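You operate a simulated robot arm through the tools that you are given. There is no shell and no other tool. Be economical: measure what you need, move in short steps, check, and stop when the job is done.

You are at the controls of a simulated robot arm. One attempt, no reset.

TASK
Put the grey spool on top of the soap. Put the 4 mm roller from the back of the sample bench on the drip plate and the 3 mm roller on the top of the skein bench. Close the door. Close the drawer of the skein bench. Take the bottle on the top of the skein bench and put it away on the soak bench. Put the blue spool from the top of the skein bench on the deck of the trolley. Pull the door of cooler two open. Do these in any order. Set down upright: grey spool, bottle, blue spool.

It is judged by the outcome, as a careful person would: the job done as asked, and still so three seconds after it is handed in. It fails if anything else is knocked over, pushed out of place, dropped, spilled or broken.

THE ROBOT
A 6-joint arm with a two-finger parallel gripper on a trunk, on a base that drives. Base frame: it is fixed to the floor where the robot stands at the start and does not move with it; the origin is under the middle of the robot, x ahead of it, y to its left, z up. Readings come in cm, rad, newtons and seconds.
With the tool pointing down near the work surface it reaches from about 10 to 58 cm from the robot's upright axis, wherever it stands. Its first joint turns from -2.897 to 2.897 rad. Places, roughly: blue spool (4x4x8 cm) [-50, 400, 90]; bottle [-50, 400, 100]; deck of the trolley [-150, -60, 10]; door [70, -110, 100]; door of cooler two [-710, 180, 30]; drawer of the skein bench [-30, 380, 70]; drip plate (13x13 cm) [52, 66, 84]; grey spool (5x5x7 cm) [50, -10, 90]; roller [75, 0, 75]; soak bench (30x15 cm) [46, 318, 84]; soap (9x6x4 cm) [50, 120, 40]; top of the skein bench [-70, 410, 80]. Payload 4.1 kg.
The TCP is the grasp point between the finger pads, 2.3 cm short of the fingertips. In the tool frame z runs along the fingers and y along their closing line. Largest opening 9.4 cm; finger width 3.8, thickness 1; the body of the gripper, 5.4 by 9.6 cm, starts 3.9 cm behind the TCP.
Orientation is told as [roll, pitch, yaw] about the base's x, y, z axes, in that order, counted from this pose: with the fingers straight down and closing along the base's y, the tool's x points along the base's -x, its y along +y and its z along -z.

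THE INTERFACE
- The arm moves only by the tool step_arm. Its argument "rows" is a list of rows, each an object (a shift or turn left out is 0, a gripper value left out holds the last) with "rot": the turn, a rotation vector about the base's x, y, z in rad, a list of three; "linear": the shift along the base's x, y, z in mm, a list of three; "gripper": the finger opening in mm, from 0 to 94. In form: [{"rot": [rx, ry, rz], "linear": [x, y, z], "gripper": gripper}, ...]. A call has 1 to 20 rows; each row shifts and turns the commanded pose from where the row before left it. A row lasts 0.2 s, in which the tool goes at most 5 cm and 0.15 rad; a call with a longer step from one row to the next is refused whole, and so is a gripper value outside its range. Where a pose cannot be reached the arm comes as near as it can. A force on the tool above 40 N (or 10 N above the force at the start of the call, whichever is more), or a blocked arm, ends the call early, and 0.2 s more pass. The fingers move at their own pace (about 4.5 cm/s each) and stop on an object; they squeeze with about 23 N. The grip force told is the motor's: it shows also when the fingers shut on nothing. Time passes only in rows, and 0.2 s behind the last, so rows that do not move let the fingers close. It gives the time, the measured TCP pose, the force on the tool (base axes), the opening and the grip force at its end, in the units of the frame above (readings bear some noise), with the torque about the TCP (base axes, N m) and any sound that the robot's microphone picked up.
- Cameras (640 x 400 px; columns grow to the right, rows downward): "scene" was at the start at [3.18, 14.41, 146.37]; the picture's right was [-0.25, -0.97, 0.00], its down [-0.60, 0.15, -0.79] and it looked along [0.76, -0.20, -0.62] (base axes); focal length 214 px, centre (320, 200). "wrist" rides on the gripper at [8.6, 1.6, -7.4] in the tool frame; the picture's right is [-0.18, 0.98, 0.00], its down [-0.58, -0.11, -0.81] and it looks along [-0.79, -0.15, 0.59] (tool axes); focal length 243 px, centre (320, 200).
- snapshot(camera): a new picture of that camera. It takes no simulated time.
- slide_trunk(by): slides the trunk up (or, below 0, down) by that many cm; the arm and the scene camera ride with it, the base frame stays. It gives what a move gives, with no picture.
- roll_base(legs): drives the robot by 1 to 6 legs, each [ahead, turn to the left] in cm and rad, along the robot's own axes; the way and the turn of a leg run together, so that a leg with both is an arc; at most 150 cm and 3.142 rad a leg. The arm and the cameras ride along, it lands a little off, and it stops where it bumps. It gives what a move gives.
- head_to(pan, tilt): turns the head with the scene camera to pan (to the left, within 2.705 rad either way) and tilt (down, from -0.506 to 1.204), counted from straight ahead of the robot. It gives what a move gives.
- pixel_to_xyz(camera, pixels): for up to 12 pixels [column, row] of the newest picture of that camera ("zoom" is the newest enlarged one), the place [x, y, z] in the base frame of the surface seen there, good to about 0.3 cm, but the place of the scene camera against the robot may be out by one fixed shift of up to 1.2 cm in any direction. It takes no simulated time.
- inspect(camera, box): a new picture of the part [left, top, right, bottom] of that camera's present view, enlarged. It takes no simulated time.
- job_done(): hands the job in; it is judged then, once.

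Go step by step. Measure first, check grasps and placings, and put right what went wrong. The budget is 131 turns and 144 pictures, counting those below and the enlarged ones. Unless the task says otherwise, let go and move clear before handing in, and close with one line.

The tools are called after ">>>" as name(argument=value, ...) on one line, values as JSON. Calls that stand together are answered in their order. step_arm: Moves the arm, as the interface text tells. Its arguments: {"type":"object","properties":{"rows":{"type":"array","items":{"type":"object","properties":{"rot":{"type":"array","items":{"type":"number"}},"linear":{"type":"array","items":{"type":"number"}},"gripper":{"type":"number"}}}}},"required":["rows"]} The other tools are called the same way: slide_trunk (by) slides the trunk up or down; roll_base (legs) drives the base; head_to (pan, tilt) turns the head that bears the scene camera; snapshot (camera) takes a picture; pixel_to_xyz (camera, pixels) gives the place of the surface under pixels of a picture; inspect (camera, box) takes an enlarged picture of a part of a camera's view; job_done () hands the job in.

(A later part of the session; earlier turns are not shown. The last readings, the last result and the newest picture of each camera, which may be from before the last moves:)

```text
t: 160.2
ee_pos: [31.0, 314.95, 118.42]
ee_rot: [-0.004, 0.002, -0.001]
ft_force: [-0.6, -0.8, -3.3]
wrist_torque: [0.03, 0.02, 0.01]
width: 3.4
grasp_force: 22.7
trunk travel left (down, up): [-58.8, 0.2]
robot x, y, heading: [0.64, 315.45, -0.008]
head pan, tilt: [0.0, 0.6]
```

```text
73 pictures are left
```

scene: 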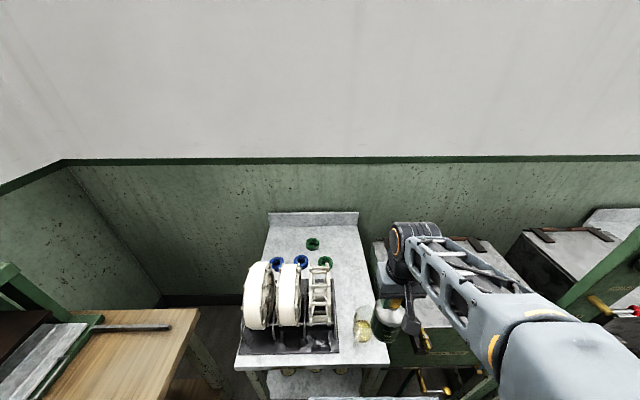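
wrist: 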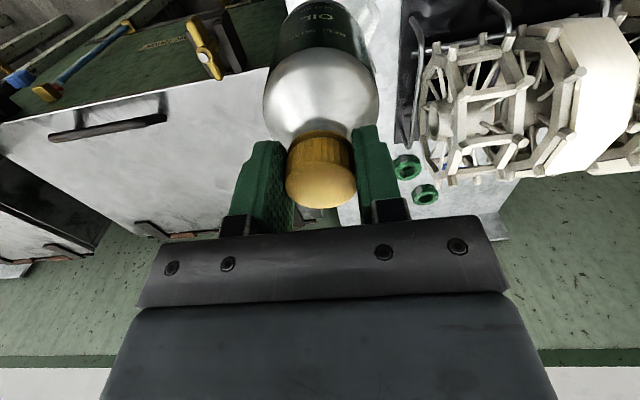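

Measure the glass, rack corner and the green ring bits seen near (325,262), (312,244).

>>> inspect(camera="scene", box=[230, 205, 430, 380])

>>> pixel_to_xyz(camera="scene", pixels=[[362, 338], [355, 322], [362, 308], [371, 325], [338, 348], [334, 300], [328, 268], [312, 248], [387, 362], [366, 260], [350, 285], [352, 295]])

```text
2.29 times, centred on (330, 292) of scene
```

zoom: 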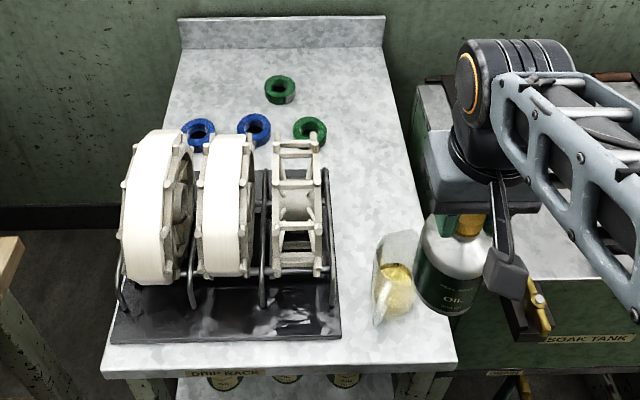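

```text
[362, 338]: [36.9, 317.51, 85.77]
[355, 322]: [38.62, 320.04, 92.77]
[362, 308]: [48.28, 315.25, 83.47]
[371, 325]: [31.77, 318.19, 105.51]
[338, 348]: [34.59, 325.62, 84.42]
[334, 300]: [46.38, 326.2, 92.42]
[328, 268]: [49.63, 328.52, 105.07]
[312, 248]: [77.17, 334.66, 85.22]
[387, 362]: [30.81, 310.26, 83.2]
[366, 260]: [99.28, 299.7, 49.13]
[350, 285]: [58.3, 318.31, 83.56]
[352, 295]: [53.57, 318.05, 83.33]
```

Behind the glass it is free from x≈45 to 60 at y≈318. I carry the bottle over at z 118 to (52,317.8) and start down.

>>> step_arm(rows=[{"linear": [40, 6, 0]}, {"linear": [40, 6, 0]}, {"linear": [40, 6, 0]}, {"linear": [40, 6, 0]}, {"linear": [45, 5, 0]}, {"linear": [5, 0, -30]}, {"linear": [0, 0, -40]}, {"linear": [0, 0, -40]}, {"linear": [0, 0, -40]}, {"linear": [0, 0, -30]}])

>>> snapshot(camera="wrist")

>>> snapshot(camera="scene")

```text
t: 162.4
ee_pos: [52.12, 317.75, 100.68]
ee_rot: [-0.005, 0.003, -0.002]
ft_force: [0.4, 0.1, -2.5]
wrist_torque: [0.01, -0.01, 0.01]
width: 3.4
grasp_force: 22.6
trunk travel left (down, up): [-58.8, 0.2]
robot x, y, heading: [0.79, 315.69, -0.012]
head pan, tilt: [0.0, 0.6]
```

```text
71 pictures are left
```

wrist: 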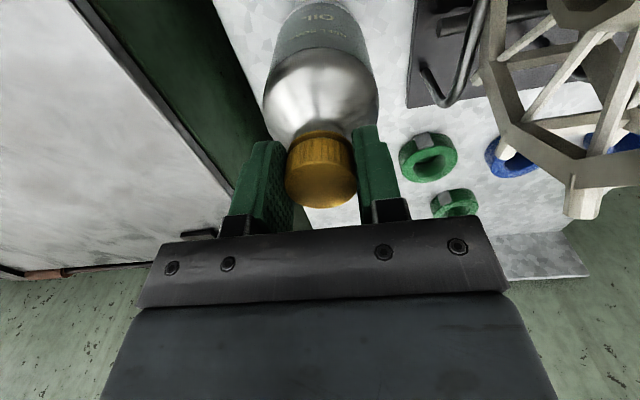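

```text
70 pictures are left
```

scene: 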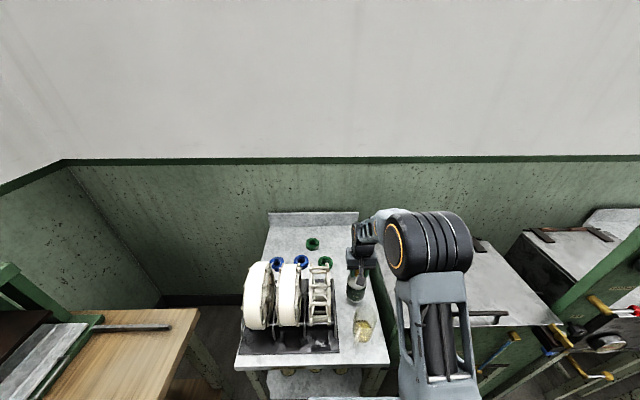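

Clear all round. I lower the last 1.5 cm in small steps until contact.

>>> step_arm(rows=[{"linear": [0, 0, -8]}, {"linear": [0, 0, -4]}, {"linear": [0, 0, -2]}, {}])

```text
t: 163.4
ee_pos: [51.92, 317.75, 99.1]
ee_rot: [-0.002, 0.002, -0.001]
ft_force: [0.2, 0.5, -2.1]
wrist_torque: [0.0, -0.01, 0.01]
width: 3.39
grasp_force: 22.6
trunk travel left (down, up): [-58.8, 0.2]
robot x, y, heading: [0.55, 315.45, -0.014]
head pan, tilt: [0.0, 0.6]
```

>>> step_arm(rows=[{"linear": [0, 0, -2]}, {"linear": [0, 0, -1.5]}, {}])

```text
t: 164.2
ee_pos: [51.97, 317.72, 98.99]
ee_rot: [-0.004, -0.005, -0.001]
ft_force: [-2.2, 0.4, 28.1]
wrist_torque: [0.11, 0.08, -0.02]
width: 3.37
grasp_force: 23.3
trunk travel left (down, up): [-58.8, 0.2]
robot x, y, heading: [0.8, 315.6, -0.012]
head pan, tilt: [0.0, 0.6]
```

The bottle stands on the bench (28 N). I relieve the push, open and lift off, then retreat.

>>> step_arm(rows=[{"linear": [0, 0, 2]}, {"gripper": 65}, {}, {}, {"linear": [0, 0, 30]}, {"linear": [0, 0, 40]}, {"linear": [0, 0, 40]}, {"linear": [0, 0, 40]}, {"linear": [-40, 0, 20]}, {"linear": [-45, 0, 0]}, {"linear": [-45, 0, 0]}, {"linear": [-45, 0, 0]}])

>>> snapshot(camera="wrist")

```text
t: 166.8
ee_pos: [34.37, 317.85, 116.18]
ee_rot: [-0.004, -0.001, -0.001]
ft_force: [0.3, 0.0, 0.4]
wrist_torque: [-0.04, -0.04, -0.03]
width: 6.48
grasp_force: 0.1
trunk travel left (down, up): [-58.8, 0.2]
robot x, y, heading: [0.28, 315.28, -0.013]
head pan, tilt: [0.0, 0.6]
```

```text
69 pictures are left
```

wrist: 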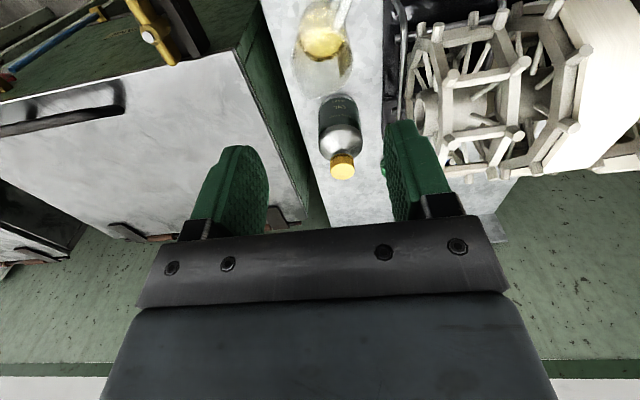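

Bottle stands well by the glass. Now back to the skein bench for the blue spool at (-51.9,401.5).

>>> roll_base(legs=[[-50, 0], [0, 1.584], [31, 0]])

>>> snapshot(camera="wrist")

```text
t: 175.1
ee_pos: [-47.77, 381.07, 115.97]
ee_rot: [-0.003, 0.001, 1.519]
ft_force: [0.1, 0.9, -0.6]
wrist_torque: [0.01, 0.01, 0.02]
width: 6.5
grasp_force: 0.1
trunk travel left (down, up): [-58.8, 0.2]
robot x, y, heading: [-47.17, 347.05, 1.509]
head pan, tilt: [0.0, 0.6]
```

```text
68 pictures are left
```

wrist: 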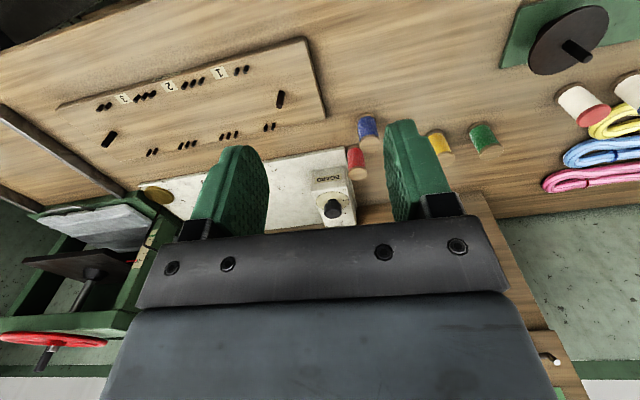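

I approach to (-51.8,390,104) and measure the spool again.

>>> step_arm(rows=[{"linear": [-13, 25, -35]}, {"linear": [-13, 25, -35]}, {"linear": [-14, 25, -35]}, {"linear": [0, 10, -15]}])

>>> snapshot(camera="wrist")

>>> inspect(camera="wrist", box=[240, 60, 400, 220])

```text
t: 176.1
ee_pos: [-51.6, 389.64, 104.12]
ee_rot: [-0.005, 0.003, 1.522]
ft_force: [0.4, 1.6, -0.3]
wrist_torque: [0.0, -0.01, -0.01]
width: 6.5
grasp_force: 0.0
trunk travel left (down, up): [-58.8, 0.2]
robot x, y, heading: [-47.27, 347.53, 1.513]
head pan, tilt: [0.0, 0.6]
```

```text
67 pictures are left
```

wrist: 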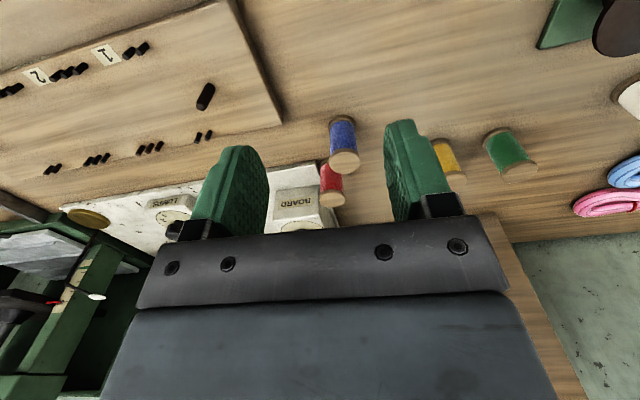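

```text
2.50 times, centred on (320, 140) of wrist
```

zoom: 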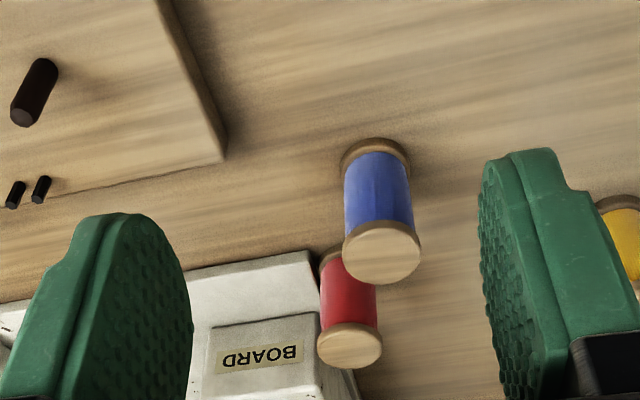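

>>> pixel_to_xyz(camera="zoom", pixels=[[382, 252], [352, 252], [412, 252], [382, 225], [382, 278], [380, 190], [350, 346], [375, 148]])

```text
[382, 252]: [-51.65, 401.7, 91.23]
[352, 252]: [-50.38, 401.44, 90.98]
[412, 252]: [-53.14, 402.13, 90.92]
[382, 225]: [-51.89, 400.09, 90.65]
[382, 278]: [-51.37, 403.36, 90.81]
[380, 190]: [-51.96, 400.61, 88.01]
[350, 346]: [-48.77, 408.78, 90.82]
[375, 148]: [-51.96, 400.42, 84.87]
```

Blue spool axis (-51.7,401.7), top 91.1; red is 7 cm further back. I go over it, down to z 88.3, and grip.

>>> step_arm(rows=[{"linear": [0, 40, 0]}, {"linear": [0, 40, 0]}, {"linear": [0, 40, 0]}, {"linear": [0, 0, -40]}, {"linear": [0, 0, -40]}, {"linear": [0, 0, -40]}, {"linear": [0, 0, -38]}])

>>> snapshot(camera="wrist")

```text
t: 177.7
ee_pos: [-51.81, 401.34, 88.17]
ee_rot: [-0.004, 0.002, 1.522]
ft_force: [0.2, -0.3, -0.3]
wrist_torque: [-0.01, -0.03, -0.01]
width: 6.49
grasp_force: 0.0
trunk travel left (down, up): [-58.8, 0.2]
robot x, y, heading: [-46.85, 347.23, 1.508]
head pan, tilt: [0.0, 0.6]
```

```text
65 pictures are left
```

wrist: 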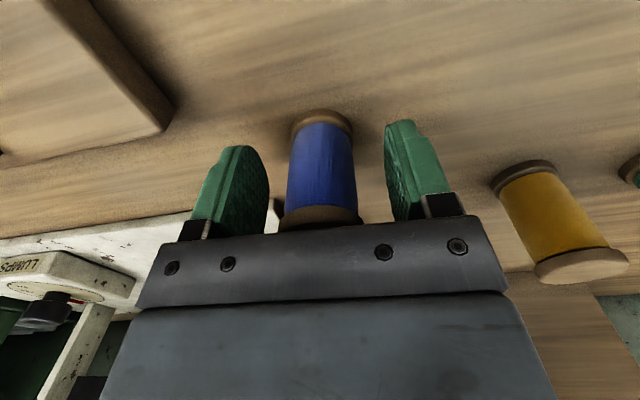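

Spool is centred between the pads. Close, lift, pull back, and drive toward the trolley.

>>> step_arm(rows=[{"gripper": 10}, {}, {}, {}, {}, {"linear": [0, 0, 20]}, {"linear": [0, 0, 40]}, {"linear": [0, 0, 40]}, {"linear": [0, -40, 30]}, {"linear": [0, -45, 0]}, {"linear": [0, -45, 0]}, {"linear": [0, -45, 0]}, {"linear": [0, -40, 0]}])

>>> snapshot(camera="wrist")

>>> roll_base(legs=[[-25, 0], [0, 3.14], [150, 0], [100, 0]])

>>> head_to(pan=-0.5, tilt=0.5)

>>> snapshot(camera="scene")

```text
t: 180.5
ee_pos: [-51.85, 380.1, 100.95]
ee_rot: [-0.003, 0.001, 1.521]
ft_force: [-0.5, -0.6, -1.0]
wrist_torque: [0.01, -0.03, -0.01]
width: 3.66
grasp_force: 22.9
trunk travel left (down, up): [-58.8, 0.2]
robot x, y, heading: [-47.04, 347.18, 1.508]
head pan, tilt: [0.0, 0.6]
```

```text
64 pictures are left
```

wrist: 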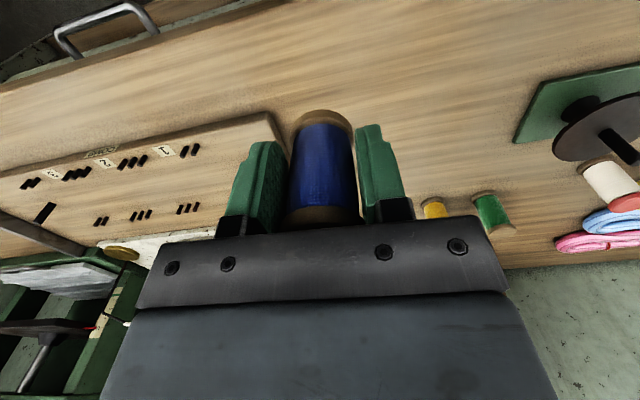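

```text
t: 201.3
ee_pos: [-60.55, 44.42, 100.91]
ee_rot: [-0.004, 0.003, -1.606]
ft_force: [-0.5, 1.1, -1.0]
wrist_torque: [0.0, 0.0, 0.01]
width: 3.68
grasp_force: 23.0
trunk travel left (down, up): [-58.8, 0.2]
robot x, y, heading: [-65.48, 77.41, -1.616]
head pan, tilt: [0.0, 0.6]
```

```text
t: 202.2
ee_pos: [-60.59, 44.35, 100.91]
ee_rot: [-0.003, 0.002, -1.606]
ft_force: [-0.3, 0.1, -1.3]
wrist_torque: [-0.01, 0.01, -0.01]
width: 3.7
grasp_force: 22.2
trunk travel left (down, up): [-58.8, 0.2]
robot x, y, heading: [-65.49, 76.74, -1.615]
head pan, tilt: [-0.499, 0.499]
```

```text
63 pictures are left
```

scene: 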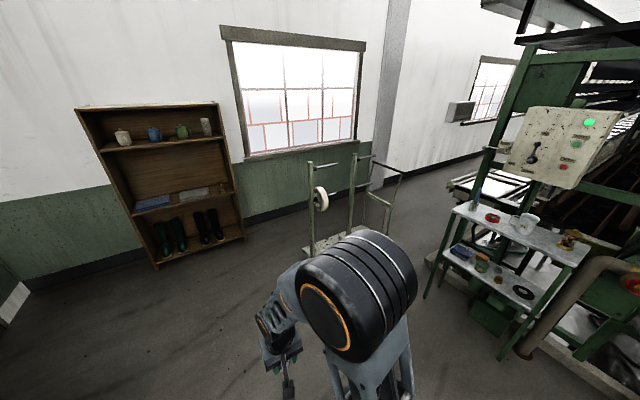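

The trolley is ahead to the right behind my arm. I drive 50 cm more and look to it.

>>> roll_base(legs=[[55, 0]])

>>> head_to(pan=-0.85, tilt=0.75)

>>> snapshot(camera="scene")

```text
t: 205.4
ee_pos: [-61.93, -10.14, 100.98]
ee_rot: [-0.004, 0.0, -1.587]
ft_force: [-0.1, 0.3, -0.8]
wrist_torque: [0.01, -0.02, 0.0]
width: 3.67
grasp_force: 22.8
trunk travel left (down, up): [-58.8, 0.2]
robot x, y, heading: [-67.7, 22.94, -1.597]
head pan, tilt: [-0.499, 0.499]
```

```text
t: 206.2
ee_pos: [-61.76, -10.0, 100.92]
ee_rot: [-0.002, 0.002, -1.588]
ft_force: [-0.3, 0.4, -1.4]
wrist_torque: [0.02, -0.02, 0.0]
width: 3.7
grasp_force: 23.2
trunk travel left (down, up): [-58.8, 0.2]
robot x, y, heading: [-67.99, 22.16, -1.597]
head pan, tilt: [-0.85, 0.75]
```

```text
62 pictures are left
```

scene: 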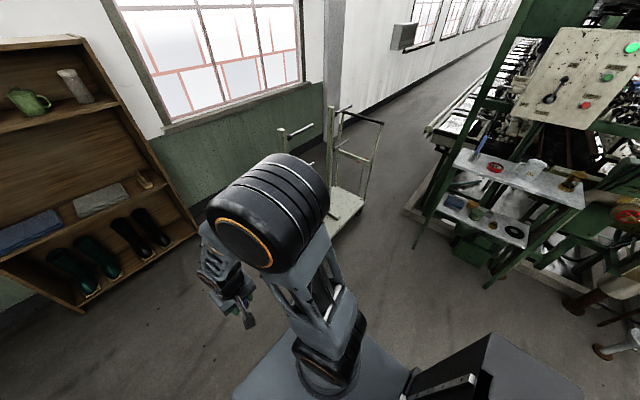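

The arm blocks the view; I turn the robot right so that the trolley lies left of the arm.

>>> roll_base(legs=[[0, -1.0]])

>>> head_to(pan=0.3, tilt=0.7)

>>> snapshot(camera="scene")

```text
t: 209.2
ee_pos: [-92.2, 0.21, 100.99]
ee_rot: [-0.005, 0.001, -2.597]
ft_force: [-0.9, -0.2, -1.2]
wrist_torque: [0.0, -0.02, 0.0]
width: 3.67
grasp_force: 23.0
trunk travel left (down, up): [-58.8, 0.2]
robot x, y, heading: [-67.56, 22.44, -2.605]
head pan, tilt: [-0.85, 0.75]
```

```text
t: 210.5
ee_pos: [-92.32, 0.25, 100.88]
ee_rot: [-0.002, 0.003, -2.596]
ft_force: [-0.5, -0.5, -1.1]
wrist_torque: [0.03, -0.02, -0.01]
width: 3.72
grasp_force: 23.6
trunk travel left (down, up): [-58.8, 0.2]
robot x, y, heading: [-67.66, 22.66, -2.604]
head pan, tilt: [0.3, 0.7]
```

```text
61 pictures are left
```

scene: 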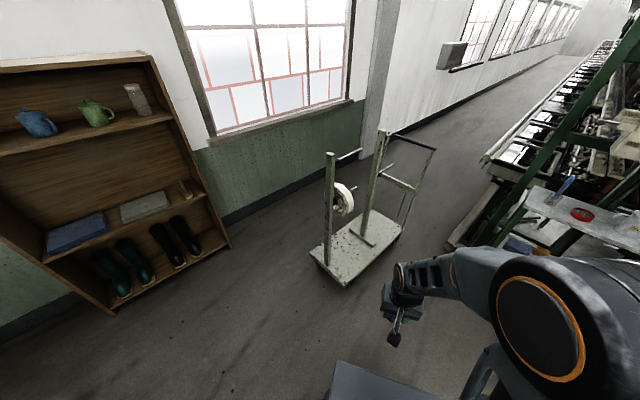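

The trolley deck is now clear at (355,245). I zoom and measure its corners and posts.

>>> inspect(camera="scene", box=[290, 120, 450, 300])

>>> pixel_to_xyz(camera="scene", pixels=[[312, 252], [345, 285], [400, 236], [362, 243], [328, 263], [345, 265], [360, 255], [375, 245], [385, 235], [350, 250], [378, 225], [318, 280]])

```text
2.22 times, centred on (370, 210) of scene
```

zoom: 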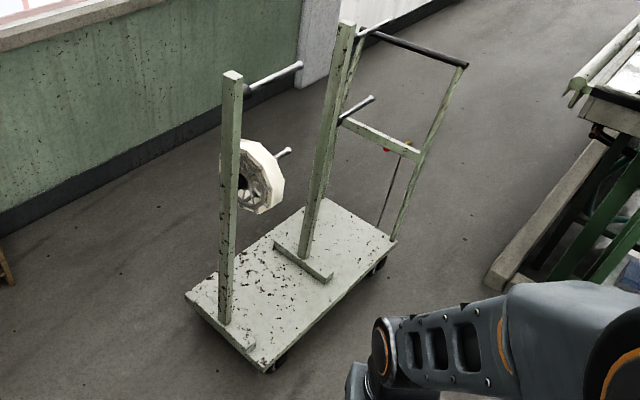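

```text
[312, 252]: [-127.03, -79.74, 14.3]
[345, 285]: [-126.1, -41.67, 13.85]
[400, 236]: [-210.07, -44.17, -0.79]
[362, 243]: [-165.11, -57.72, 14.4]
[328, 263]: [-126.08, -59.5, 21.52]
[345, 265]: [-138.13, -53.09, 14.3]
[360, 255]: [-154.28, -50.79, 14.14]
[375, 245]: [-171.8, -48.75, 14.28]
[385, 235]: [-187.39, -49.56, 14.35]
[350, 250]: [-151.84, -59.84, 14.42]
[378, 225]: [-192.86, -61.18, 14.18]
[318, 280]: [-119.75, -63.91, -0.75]
```

Deck top z≈14.3, x -195..-126, y -80..-41; posts at x≈-128 and -165. The free spot is (-147,-50) from the +y side. I check the machine's edge for room to stand there.

>>> pixel_to_xyz(camera="scene", pixels=[[447, 247], [455, 240], [490, 200], [520, 215], [510, 240], [560, 195], [480, 245], [350, 238], [367, 240], [331, 270], [339, 277]])

```text
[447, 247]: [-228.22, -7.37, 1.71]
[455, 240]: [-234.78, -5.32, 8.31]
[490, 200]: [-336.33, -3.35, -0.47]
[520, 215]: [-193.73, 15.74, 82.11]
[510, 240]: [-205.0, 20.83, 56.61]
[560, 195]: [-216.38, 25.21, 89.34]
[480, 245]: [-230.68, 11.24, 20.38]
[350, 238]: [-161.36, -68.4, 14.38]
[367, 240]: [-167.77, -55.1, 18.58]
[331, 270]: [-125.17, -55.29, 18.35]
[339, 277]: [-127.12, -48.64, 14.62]
```

There is room (machine begins at x≈-193). I drive to (-147,4) facing the trolley.

>>> roll_base(legs=[[0, -0.3], [80, 0], [0, 1.334]])

>>> slide_trunk(by=-38)

>>> head_to(pan=0.0, tilt=0.8)

>>> snapshot(camera="scene")

>>> snapshot(camera="wrist")

```text
t: 219.3
ee_pos: [-139.15, -29.92, 100.89]
ee_rot: [-0.003, 0.0, -1.507]
ft_force: [0.6, -0.7, -0.7]
wrist_torque: [-0.04, 0.0, 0.01]
width: 3.67
grasp_force: 23.0
trunk travel left (down, up): [-58.8, 0.2]
robot x, y, heading: [-147.72, 2.03, -1.517]
head pan, tilt: [0.3, 0.7]
```

```text
t: 222.9
ee_pos: [-139.36, -29.84, 62.92]
ee_rot: [-0.003, 0.003, -1.505]
ft_force: [-0.4, 0.7, 0.2]
wrist_torque: [0.0, -0.03, -0.01]
width: 3.7
grasp_force: 23.3
trunk travel left (down, up): [-20.8, 38.2]
robot x, y, heading: [-147.66, 1.83, -1.518]
head pan, tilt: [0.3, 0.7]
```

```text
t: 223.7
ee_pos: [-139.34, -29.84, 63.02]
ee_rot: [-0.003, 0.002, -1.506]
ft_force: [-0.8, 0.3, -0.8]
wrist_torque: [0.03, -0.01, -0.03]
width: 3.69
grasp_force: 23.1
trunk travel left (down, up): [-20.8, 38.2]
robot x, y, heading: [-147.5, 2.19, -1.518]
head pan, tilt: [0.0, 0.799]
```

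```text
59 pictures are left
```

scene: 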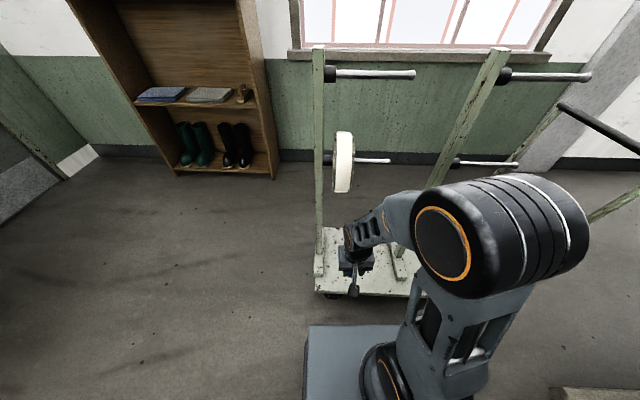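

```text
58 pictures are left
```

wrist: 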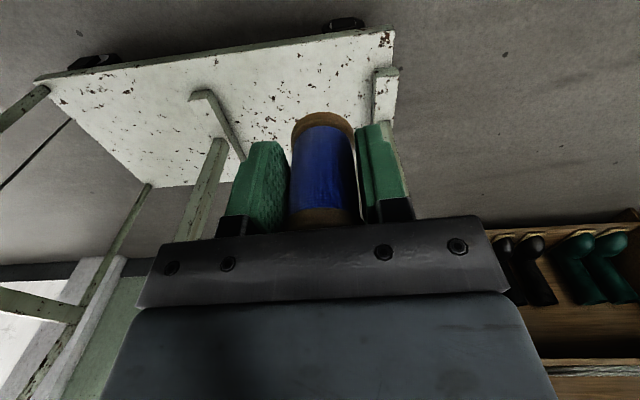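

Pegs stick out from the posts towards -x; I measure them, and the deck, from here.

>>> pixel_to_xyz(camera="scene", pixels=[[375, 160], [388, 161], [343, 180], [343, 135], [320, 150], [400, 73], [325, 292], [405, 270], [320, 260]])

>>> pixel_to_xyz(camera="wrist", pixels=[[380, 50], [250, 70], [80, 75], [382, 100], [240, 155], [300, 90], [205, 97], [325, 118]])

```text
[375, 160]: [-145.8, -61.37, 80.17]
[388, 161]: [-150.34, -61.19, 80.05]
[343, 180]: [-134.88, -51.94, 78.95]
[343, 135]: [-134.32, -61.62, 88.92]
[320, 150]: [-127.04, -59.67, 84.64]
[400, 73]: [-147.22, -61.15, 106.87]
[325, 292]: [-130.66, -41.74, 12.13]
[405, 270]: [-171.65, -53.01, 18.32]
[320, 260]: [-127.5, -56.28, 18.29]
```

```text
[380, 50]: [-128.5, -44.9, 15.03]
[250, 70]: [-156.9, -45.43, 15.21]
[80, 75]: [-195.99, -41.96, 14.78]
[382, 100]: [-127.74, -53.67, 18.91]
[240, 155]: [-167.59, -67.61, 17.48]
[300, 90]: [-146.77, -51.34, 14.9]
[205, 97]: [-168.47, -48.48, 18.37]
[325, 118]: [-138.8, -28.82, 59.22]
```

Spot (-148,-47) is free; deck reads z≈14.9. I lower in front of the deck first, then move in at low height.

>>> slide_trunk(by=-20)

>>> step_arm(rows=[{"linear": [-20, 0, -30]}, {"linear": [-20, 0, -30]}, {"linear": [-20, 0, -30]}, {"linear": [-20, 0, -30]}, {"linear": [-5, 0, -30]}])

>>> step_arm(rows=[{"linear": [0, -45, 0]}, {"linear": [0, -45, 0]}, {"linear": [0, -45, 0]}, {"linear": [0, -35, 0]}])

>>> snapshot(camera="wrist")

>>> snapshot(camera="scene")

```text
t: 225.9
ee_pos: [-139.3, -29.95, 42.96]
ee_rot: [-0.004, 0.002, -1.507]
ft_force: [-0.4, -0.8, -0.4]
wrist_torque: [-0.01, 0.01, -0.02]
width: 3.69
grasp_force: 22.8
trunk travel left (down, up): [-0.8, 58.2]
robot x, y, heading: [-147.61, 2.4, -1.518]
head pan, tilt: [0.0, 0.799]
```

```text
t: 227.1
ee_pos: [-147.52, -30.0, 27.73]
ee_rot: [-0.001, 0.002, -1.506]
ft_force: [0.2, -0.1, -0.8]
wrist_torque: [0.02, 0.03, -0.04]
width: 3.69
grasp_force: 22.9
trunk travel left (down, up): [-0.8, 58.2]
robot x, y, heading: [-147.85, 2.37, -1.522]
head pan, tilt: [0.0, 0.799]
```

```text
t: 228.1
ee_pos: [-147.78, -47.24, 27.74]
ee_rot: [-0.005, 0.003, -1.506]
ft_force: [-0.3, 0.6, -0.5]
wrist_torque: [0.0, -0.02, 0.01]
width: 3.7
grasp_force: 23.3
trunk travel left (down, up): [-0.8, 58.2]
robot x, y, heading: [-147.86, 2.44, -1.516]
head pan, tilt: [0.0, 0.799]
```

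```text
57 pictures are left
```

wrist: 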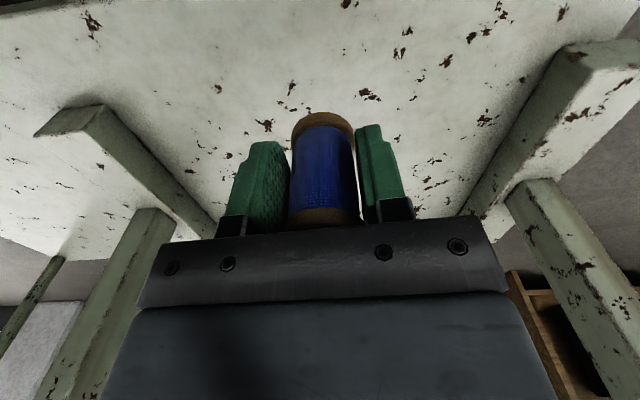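

```text
56 pictures are left
```

scene: 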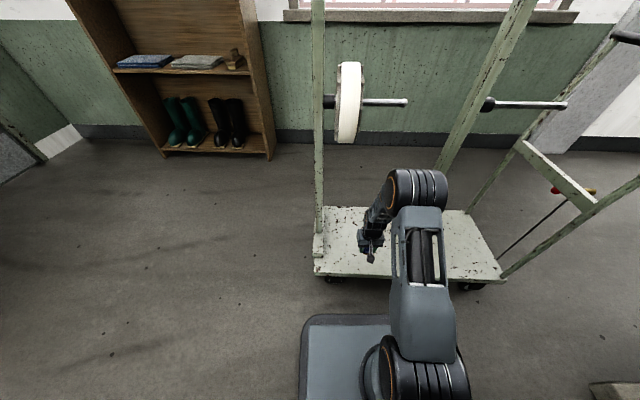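

Centred between the feet. Lower gently to contact.

>>> step_arm(rows=[{"linear": [0, 0, -30]}, {"linear": [0, 0, -30]}, {"linear": [0, 0, -12]}, {"linear": [0, 0, -3]}, {}])

>>> step_arm(rows=[{"linear": [0, 0, -2]}, {"linear": [0, 0, -2]}, {}])

```text
t: 229.3
ee_pos: [-147.85, -47.03, 20.54]
ee_rot: [-0.002, 0.003, -1.506]
ft_force: [0.0, -0.3, -0.7]
wrist_torque: [0.01, 0.0, 0.01]
width: 3.65
grasp_force: 22.4
trunk travel left (down, up): [-0.8, 58.2]
robot x, y, heading: [-147.68, 2.34, -1.518]
head pan, tilt: [0.0, 0.799]
```

```text
t: 230.1
ee_pos: [-147.77, -46.83, 20.03]
ee_rot: [-0.005, 0.001, -1.506]
ft_force: [-0.8, -0.5, 0.0]
wrist_torque: [0.0, 0.0, 0.01]
width: 3.67
grasp_force: 22.8
trunk travel left (down, up): [-0.8, 58.2]
robot x, y, heading: [-148.03, 2.22, -1.518]
head pan, tilt: [0.0, 0.799]
```

>>> step_arm(rows=[{"linear": [0, 0, -2]}, {"linear": [0, 0, -2]}, {}])

>>> step_arm(rows=[{"linear": [0, 0, -2]}, {}])

```text
t: 230.9
ee_pos: [-147.86, -46.96, 19.58]
ee_rot: [-0.003, 0.002, -1.506]
ft_force: [-0.5, 0.1, -1.0]
wrist_torque: [0.04, -0.01, -0.01]
width: 3.65
grasp_force: 22.8
trunk travel left (down, up): [-0.8, 58.2]
robot x, y, heading: [-147.88, 1.95, -1.518]
head pan, tilt: [0.0, 0.799]
```

```text
t: 231.5
ee_pos: [-147.73, -46.92, 19.56]
ee_rot: [-0.004, 0.002, -1.506]
ft_force: [-0.5, -0.1, -1.2]
wrist_torque: [0.01, 0.01, -0.02]
width: 3.68
grasp_force: 23.3
trunk travel left (down, up): [-0.8, 58.2]
robot x, y, heading: [-147.66, 2.3, -1.515]
head pan, tilt: [0.0, 0.799]
```

>>> step_arm(rows=[{"linear": [0, 0, -2]}, {}])

>>> step_arm(rows=[{"linear": [0, 0, -2]}, {}])

>>> inspect(camera="wrist", box=[220, 80, 420, 240])

>>> pixel_to_xyz(camera="zoom", pixels=[[320, 45], [320, 60], [310, 90], [320, 20], [430, 60], [320, 75]])

```text
t: 232.1
ee_pos: [-147.8, -46.91, 19.13]
ee_rot: [-0.004, 0.002, -1.506]
ft_force: [0.6, -0.7, -1.2]
wrist_torque: [-0.03, 0.0, 0.03]
width: 3.65
grasp_force: 23.3
trunk travel left (down, up): [-0.8, 58.2]
robot x, y, heading: [-147.5, 2.07, -1.515]
head pan, tilt: [0.0, 0.799]
```

```text
t: 232.7
ee_pos: [-147.75, -46.79, 19.18]
ee_rot: [-0.004, -0.001, -1.507]
ft_force: [-1.0, 2.9, 18.1]
wrist_torque: [0.01, -0.05, 0.06]
width: 3.7
grasp_force: 23.1
trunk travel left (down, up): [-0.8, 58.2]
robot x, y, heading: [-148.24, 2.01, -1.514]
head pan, tilt: [0.0, 0.799]
```

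```text
2.50 times, centred on (320, 160) of wrist
```

zoom: 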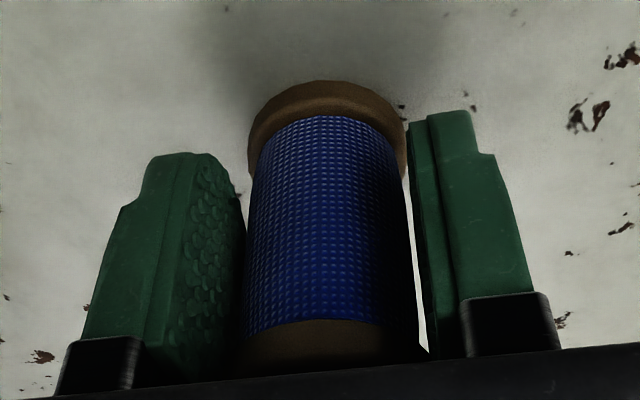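

```text
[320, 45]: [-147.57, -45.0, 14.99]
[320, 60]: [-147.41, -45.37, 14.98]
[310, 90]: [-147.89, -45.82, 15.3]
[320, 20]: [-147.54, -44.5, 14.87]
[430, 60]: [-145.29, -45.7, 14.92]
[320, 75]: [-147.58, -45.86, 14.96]
```

Contact (18 N). I open, lift out, back off and check.

>>> step_arm(rows=[{"linear": [0, 0, 1]}, {"gripper": 65}, {}, {}, {"linear": [0, 0, 25]}, {"linear": [0, 0, 40]}, {"linear": [0, 0, 40]}, {"linear": [0, 40, 20]}, {"linear": [0, 45, 10]}, {"linear": [0, 45, 10]}, {"linear": [0, 40, 10]}])

>>> snapshot(camera="wrist")

>>> slide_trunk(by=40)

```text
t: 235.1
ee_pos: [-147.5, -29.89, 34.69]
ee_rot: [-0.003, 0.002, -1.506]
ft_force: [0.0, 0.5, -0.5]
wrist_torque: [0.01, 0.01, 0.0]
width: 6.51
grasp_force: 0.1
trunk travel left (down, up): [-0.8, 58.2]
robot x, y, heading: [-147.98, 2.17, -1.517]
head pan, tilt: [0.0, 0.799]
```

```text
54 pictures are left
```

wrist: 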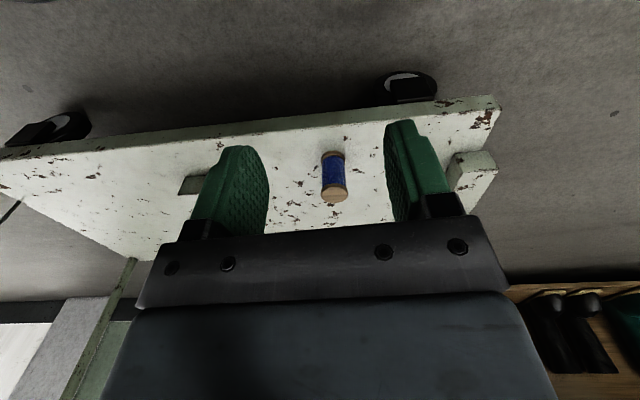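

```text
t: 238.9
ee_pos: [-147.43, -30.08, 74.62]
ee_rot: [-0.003, 0.003, -1.507]
ft_force: [0.5, 0.0, -0.7]
wrist_torque: [-0.01, 0.0, 0.0]
width: 6.49
grasp_force: 0.2
trunk travel left (down, up): [-40.8, 18.2]
robot x, y, heading: [-147.97, 1.91, -1.516]
head pan, tilt: [0.0, 0.799]
```

Blue spool stands upright on the deck at (333,178). Now the rollers: I raise the tool and drive round to the right-hand end of the sample bench.

>>> slide_trunk(by=16)

>>> step_arm(rows=[{"linear": [0, 10, 40]}, {"linear": [0, 10, 40]}, {"linear": [0, 10, 40]}, {"linear": [0, 10, 30]}])

>>> roll_base(legs=[[0, 1.516], [40, 0], [0, -0.48], [139, 0], [0, 0.48], [44, 0]])

```text
t: 240.8
ee_pos: [-147.52, -30.11, 90.59]
ee_rot: [-0.004, 0.001, -1.506]
ft_force: [-0.6, 0.2, -0.1]
wrist_torque: [0.01, -0.02, -0.02]
width: 6.47
grasp_force: 0.1
trunk travel left (down, up): [-56.8, 2.2]
robot x, y, heading: [-147.37, 2.17, -1.518]
head pan, tilt: [0.0, 0.799]
```

```text
t: 241.8
ee_pos: [-147.61, -27.4, 106.06]
ee_rot: [-0.002, 0.002, -1.508]
ft_force: [-0.2, 0.4, -0.6]
wrist_torque: [-0.01, -0.01, 0.0]
width: 6.5
grasp_force: 0.2
out of reach, approached as far as the arm can: row 2, 3
trunk travel left (down, up): [-56.8, 2.2]
robot x, y, heading: [-147.47, 1.91, -1.516]
head pan, tilt: [0.0, 0.799]
```

```text
t: 259.3
ee_pos: [86.49, -56.48, 105.97]
ee_rot: [-0.004, 0.0, 0.026]
ft_force: [0.1, 0.1, 0.5]
wrist_torque: [0.01, 0.02, -0.01]
width: 6.48
grasp_force: 0.2
trunk travel left (down, up): [-56.8, 2.2]
robot x, y, heading: [56.44, -55.03, 0.016]
head pan, tilt: [0.0, 0.799]
```

At (56,-55). I turn to face the bench end and move in, then view with the wrist camera.

>>> roll_base(legs=[[0, 1.45], [10, 0]])

>>> snapshot(camera="wrist")

```text
t: 264.1
ee_pos: [61.2, -15.81, 105.87]
ee_rot: [-0.003, 0.005, 1.504]
ft_force: [0.0, 0.5, -0.2]
wrist_torque: [-0.05, 0.01, 0.0]
width: 6.48
grasp_force: 0.0
trunk travel left (down, up): [-56.8, 2.2]
robot x, y, heading: [57.47, -45.26, 1.49]
head pan, tilt: [0.0, 0.799]
```

```text
53 pictures are left
```

wrist: 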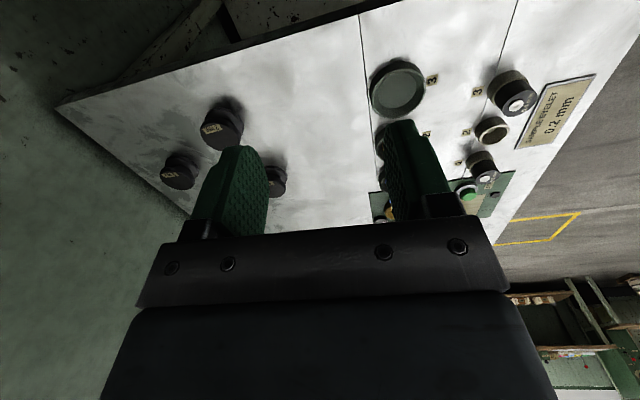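

Rollers at (222,125) 2 mm, (180,170) 3 mm, (275,180) 4 mm partly hidden. I move toward the 4 mm one and measure.

>>> step_arm(rows=[{"linear": [30, 15, -10]}, {"linear": [30, 15, -10]}, {"linear": [30, 15, -10]}, {"linear": [25, 5, -10]}])

>>> snapshot(camera="wrist")

>>> inspect(camera="wrist", box=[220, 60, 420, 220])

```text
t: 265.1
ee_pos: [72.61, -10.74, 102.07]
ee_rot: [-0.002, 0.002, 1.504]
ft_force: [-0.3, -0.4, 0.4]
wrist_torque: [-0.01, -0.04, 0.02]
width: 6.51
grasp_force: 0.1
trunk travel left (down, up): [-56.8, 2.2]
robot x, y, heading: [57.45, -45.36, 1.494]
head pan, tilt: [0.0, 0.799]
```

```text
52 pictures are left
```

wrist: 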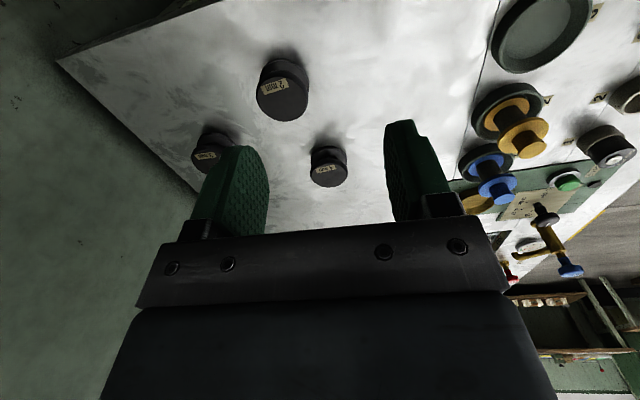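

```text
2.50 times, centred on (320, 140) of wrist
```

zoom: 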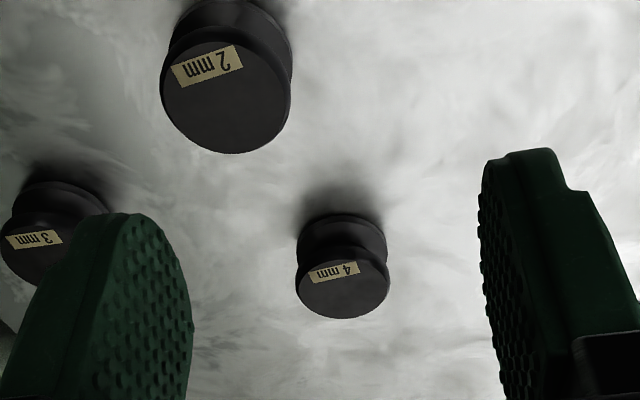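

>>> pixel_to_xyz(camera="zoom", pixels=[[343, 290], [302, 288], [385, 288], [340, 265], [343, 315], [340, 225], [228, 100], [168, 95], [285, 95], [30, 265], [228, 150]])

```text
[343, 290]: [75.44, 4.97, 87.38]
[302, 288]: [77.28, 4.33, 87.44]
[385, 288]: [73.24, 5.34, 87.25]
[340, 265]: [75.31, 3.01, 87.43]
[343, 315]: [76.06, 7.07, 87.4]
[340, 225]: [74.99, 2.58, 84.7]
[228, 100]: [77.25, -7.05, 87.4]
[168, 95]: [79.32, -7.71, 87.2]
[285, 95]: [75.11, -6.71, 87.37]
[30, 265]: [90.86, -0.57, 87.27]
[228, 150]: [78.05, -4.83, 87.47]
```

4 mm roller axis (75.4,4.9), Ø4.4, top 87.4. I go over it and down to TCP z 86.5, then grip and lift.

>>> step_arm(rows=[{"linear": [7, 40, 0]}, {"linear": [7, 40, 0]}, {"linear": [7, 40, 0]}, {"linear": [7, 36, 0]}, {"linear": [0, 0, -40]}, {"linear": [0, 0, -40]}, {"linear": [0, 0, -40]}, {"linear": [0, 0, -25]}])

>>> snapshot(camera="wrist")

```text
t: 266.9
ee_pos: [75.29, 4.71, 87.34]
ee_rot: [-0.004, 0.003, 1.505]
ft_force: [0.0, 0.6, -0.1]
wrist_torque: [-0.03, 0.04, -0.01]
width: 6.51
grasp_force: 0.1
trunk travel left (down, up): [-56.8, 2.2]
robot x, y, heading: [57.75, -45.42, 1.493]
head pan, tilt: [0.0, 0.799]
```

```text
50 pictures are left
```

wrist: 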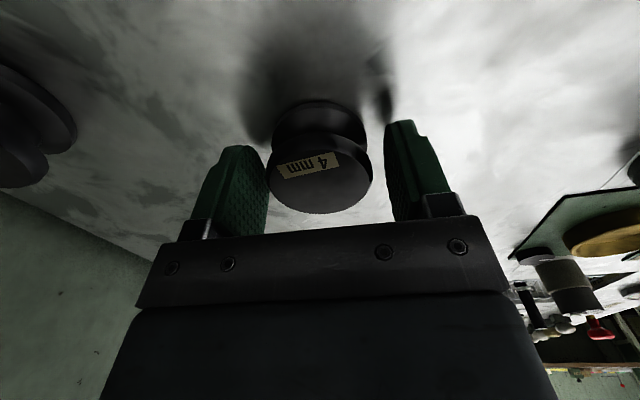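

4 mm roller centred. Down a little, grip, lift, withdraw and drive to the drip plate.

>>> step_arm(rows=[{"linear": [0, 0, -8]}, {"gripper": 10}, {}, {}, {}, {}, {"linear": [0, 0, 20]}, {"linear": [0, 0, 40]}, {"linear": [0, 0, 45]}, {"linear": [-10, -40, 25]}, {"linear": [-20, -40, 0]}, {"linear": [-20, -40, 0]}, {"linear": [-20, -40, 0]}, {"linear": [-20, -30, 0]}])

>>> snapshot(camera="wrist")

>>> roll_base(legs=[[-10, 0], [0, 1.648], [72, 0], [0, -1.571], [121, 0], [0, -1.571]])

>>> head_to(pan=0.0, tilt=0.75)

>>> snapshot(camera="scene")

```text
t: 269.9
ee_pos: [66.64, -14.31, 99.67]
ee_rot: [-0.003, 0.002, 1.505]
ft_force: [0.0, -0.8, -1.0]
wrist_torque: [-0.02, -0.01, -0.01]
width: 5.21
grasp_force: 23.1
trunk travel left (down, up): [-56.8, 2.2]
robot x, y, heading: [57.51, -45.55, 1.492]
head pan, tilt: [0.0, 0.799]
```

```text
49 pictures are left
```

wrist: 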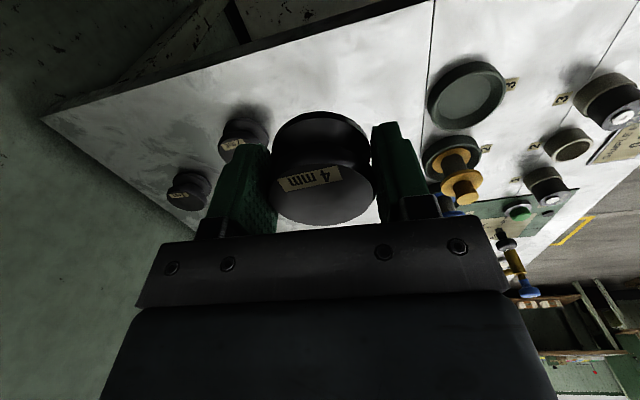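

```text
t: 291.9
ee_pos: [21.08, 59.04, 99.74]
ee_rot: [-0.004, 0.002, -0.022]
ft_force: [0.3, 0.6, -0.1]
wrist_torque: [0.0, 0.02, -0.02]
width: 5.08
grasp_force: 23.0
trunk travel left (down, up): [-56.8, 2.2]
robot x, y, heading: [-10.19, 66.66, -0.032]
head pan, tilt: [0.0, 0.799]
```

```text
t: 292.5
ee_pos: [21.24, 59.16, 99.71]
ee_rot: [-0.004, 0.001, -0.023]
ft_force: [-0.1, -0.3, -0.8]
wrist_torque: [0.01, 0.0, 0.0]
width: 5.1
grasp_force: 22.4
trunk travel left (down, up): [-56.8, 2.2]
robot x, y, heading: [-10.36, 67.2, -0.031]
head pan, tilt: [0.0, 0.75]
```

```text
48 pictures are left
```

scene: 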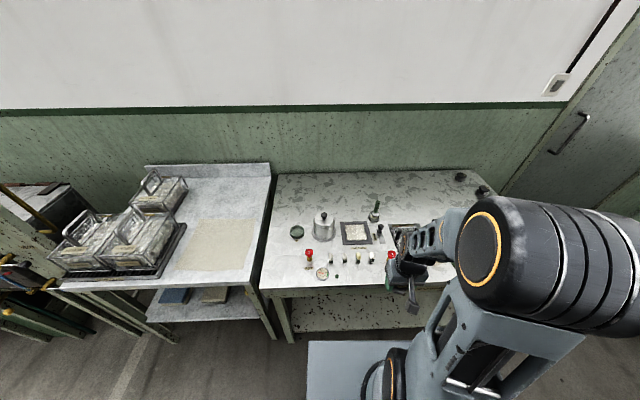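

The drip plate is at (355,232) in the scene. I move the wrist closer at z 102 and measure.

>>> step_arm(rows=[{"linear": [35, 10, 5]}, {"linear": [35, 15, 5]}, {"linear": [35, 15, 5]}, {"linear": [35, 15, 5]}, {"linear": [20, 10, 0]}])

>>> snapshot(camera="wrist")

>>> inspect(camera="scene", box=[270, 190, 430, 300])

```text
t: 293.7
ee_pos: [36.86, 65.94, 101.78]
ee_rot: [-0.003, 0.002, -0.024]
ft_force: [-0.1, 1.2, 0.1]
wrist_torque: [0.02, -0.03, -0.04]
width: 5.04
grasp_force: 23.3
trunk travel left (down, up): [-56.8, 2.2]
robot x, y, heading: [-10.41, 66.77, -0.034]
head pan, tilt: [0.0, 0.75]
```

```text
47 pictures are left
```

wrist: 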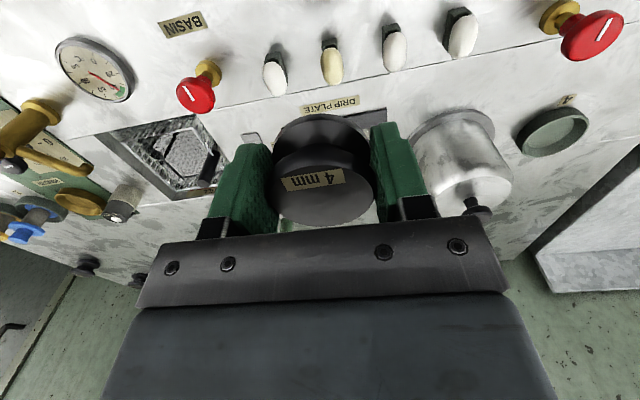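

```text
3.64 times, centred on (350, 245) of scene
```

zoom: 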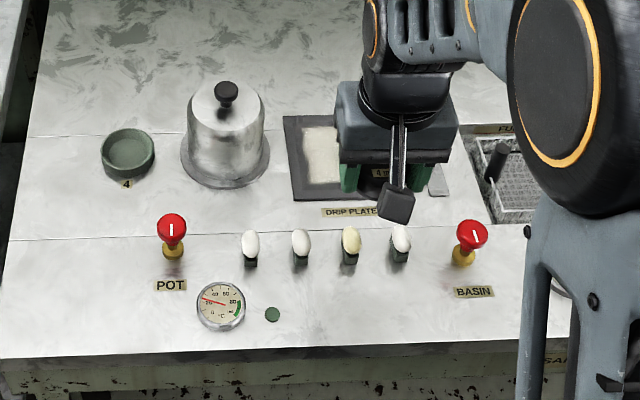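

I measure the plate's left corners and the "DRIP PLATE" label in both cameras to remove the camera offset.

>>> pixel_to_xyz(camera="zoom", pixels=[[293, 200], [283, 116], [325, 211], [376, 211], [172, 248], [318, 150], [227, 90], [262, 160]])

>>> pixel_to_xyz(camera="wrist", pixels=[[302, 109], [358, 100], [380, 118], [250, 138], [475, 205], [435, 130], [465, 140]])

```text
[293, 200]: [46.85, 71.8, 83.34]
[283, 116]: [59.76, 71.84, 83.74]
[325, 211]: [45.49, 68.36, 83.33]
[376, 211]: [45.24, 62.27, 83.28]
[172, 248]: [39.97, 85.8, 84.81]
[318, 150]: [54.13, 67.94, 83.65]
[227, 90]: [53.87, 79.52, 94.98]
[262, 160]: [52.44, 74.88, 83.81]
```

```text
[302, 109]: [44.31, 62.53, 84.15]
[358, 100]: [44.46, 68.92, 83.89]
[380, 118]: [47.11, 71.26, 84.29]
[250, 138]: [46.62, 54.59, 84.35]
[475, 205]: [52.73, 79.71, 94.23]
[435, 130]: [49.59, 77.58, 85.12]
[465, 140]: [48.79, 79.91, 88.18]
```

Corrected plate centre is ≈(52.4,65.5), top z≈84.2. I move above it and go down to just over it.

>>> step_arm(rows=[{"linear": [40, 0, 0]}, {"linear": [40, -1, 0]}, {"linear": [40, -2, 0]}, {"linear": [36, 0, 0]}, {"linear": [0, 0, -35]}, {"linear": [0, 0, -35]}, {"linear": [0, 0, -35]}, {"linear": [0, 0, -15]}])

>>> snapshot(camera="wrist")

>>> inspect(camera="scene", box=[300, 190, 420, 280])

```text
t: 295.5
ee_pos: [52.6, 65.1, 89.53]
ee_rot: [-0.004, 0.001, -0.023]
ft_force: [0.0, -0.6, -0.8]
wrist_torque: [0.0, 0.01, 0.0]
width: 5.06
grasp_force: 23.0
trunk travel left (down, up): [-56.8, 2.2]
robot x, y, heading: [-10.17, 67.26, -0.03]
head pan, tilt: [0.0, 0.75]
```

```text
45 pictures are left
```

wrist: 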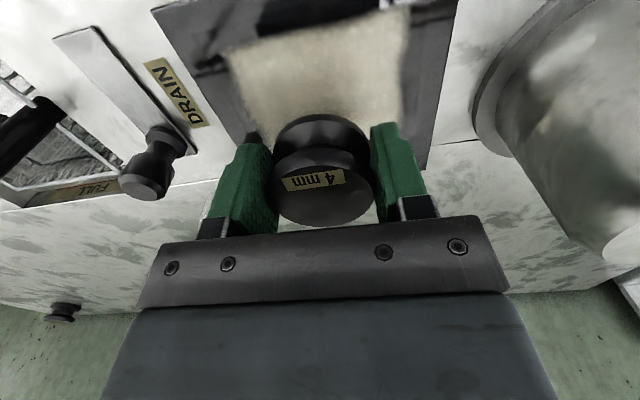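

```text
4.44 times, centred on (360, 235) of scene
```

zoom: 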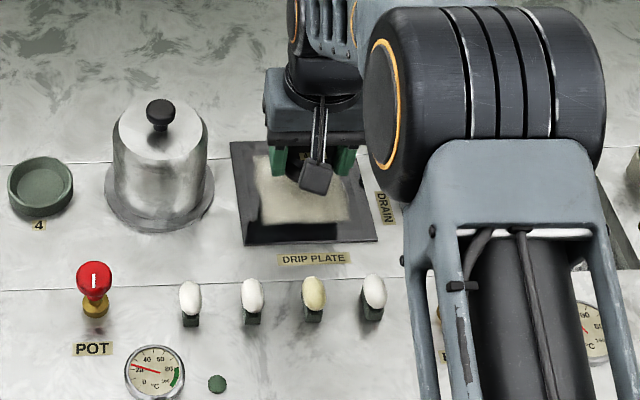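

I check plate edges from this closer view.

>>> pixel_to_xyz(camera="wrist", pixels=[[320, 38], [320, 10], [240, 60], [400, 30], [415, 150], [435, 100], [300, 225], [320, 118], [320, 135], [200, 70]])

>>> pixel_to_xyz(camera="zoom", pixels=[[243, 240], [378, 236], [232, 145], [362, 160], [310, 190], [265, 195]])

```text
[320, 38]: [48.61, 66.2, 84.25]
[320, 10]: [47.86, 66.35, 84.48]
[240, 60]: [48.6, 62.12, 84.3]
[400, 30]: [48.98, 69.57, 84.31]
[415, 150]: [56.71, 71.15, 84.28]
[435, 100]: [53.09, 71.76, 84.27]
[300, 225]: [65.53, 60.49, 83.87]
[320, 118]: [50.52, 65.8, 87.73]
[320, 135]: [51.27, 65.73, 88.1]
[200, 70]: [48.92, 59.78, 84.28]
```

```text
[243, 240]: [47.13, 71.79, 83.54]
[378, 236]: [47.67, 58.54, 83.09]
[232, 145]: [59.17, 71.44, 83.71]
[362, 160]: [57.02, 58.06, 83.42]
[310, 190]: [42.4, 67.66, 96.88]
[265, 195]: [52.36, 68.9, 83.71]
```

Centred on the plate (z 84.3). Lower ~2 cm to contact.

>>> step_arm(rows=[{"linear": [0, 0, -12]}, {"linear": [0, 0, -4]}, {"linear": [0, 0, -2]}, {}])

>>> step_arm(rows=[{"linear": [0, 0, -2]}, {"linear": [0, 0, -2]}, {}])

>>> step_arm(rows=[{"linear": [0, 0, -2]}, {}])

```text
t: 296.5
ee_pos: [52.58, 65.23, 87.74]
ee_rot: [-0.003, 0.003, -0.023]
ft_force: [0.8, 0.3, -0.4]
wrist_torque: [-0.01, -0.02, 0.01]
width: 5.04
grasp_force: 23.1
trunk travel left (down, up): [-56.8, 2.2]
robot x, y, heading: [-10.36, 66.77, -0.036]
head pan, tilt: [0.0, 0.75]
```

```text
t: 297.3
ee_pos: [52.87, 65.35, 87.51]
ee_rot: [-0.003, 0.002, -0.022]
ft_force: [-0.1, 0.3, -1.1]
wrist_torque: [0.01, 0.03, -0.01]
width: 5.04
grasp_force: 22.6
trunk travel left (down, up): [-56.8, 2.2]
robot x, y, heading: [-10.16, 67.29, -0.027]
head pan, tilt: [0.0, 0.75]
```

```text
t: 297.9
ee_pos: [52.8, 65.28, 87.22]
ee_rot: [-0.002, 0.001, -0.022]
ft_force: [0.1, 0.3, -0.6]
wrist_torque: [0.02, -0.02, 0.02]
width: 5.0
grasp_force: 23.2
trunk travel left (down, up): [-56.8, 2.2]
robot x, y, heading: [-10.48, 67.11, -0.033]
head pan, tilt: [0.0, 0.75]
```

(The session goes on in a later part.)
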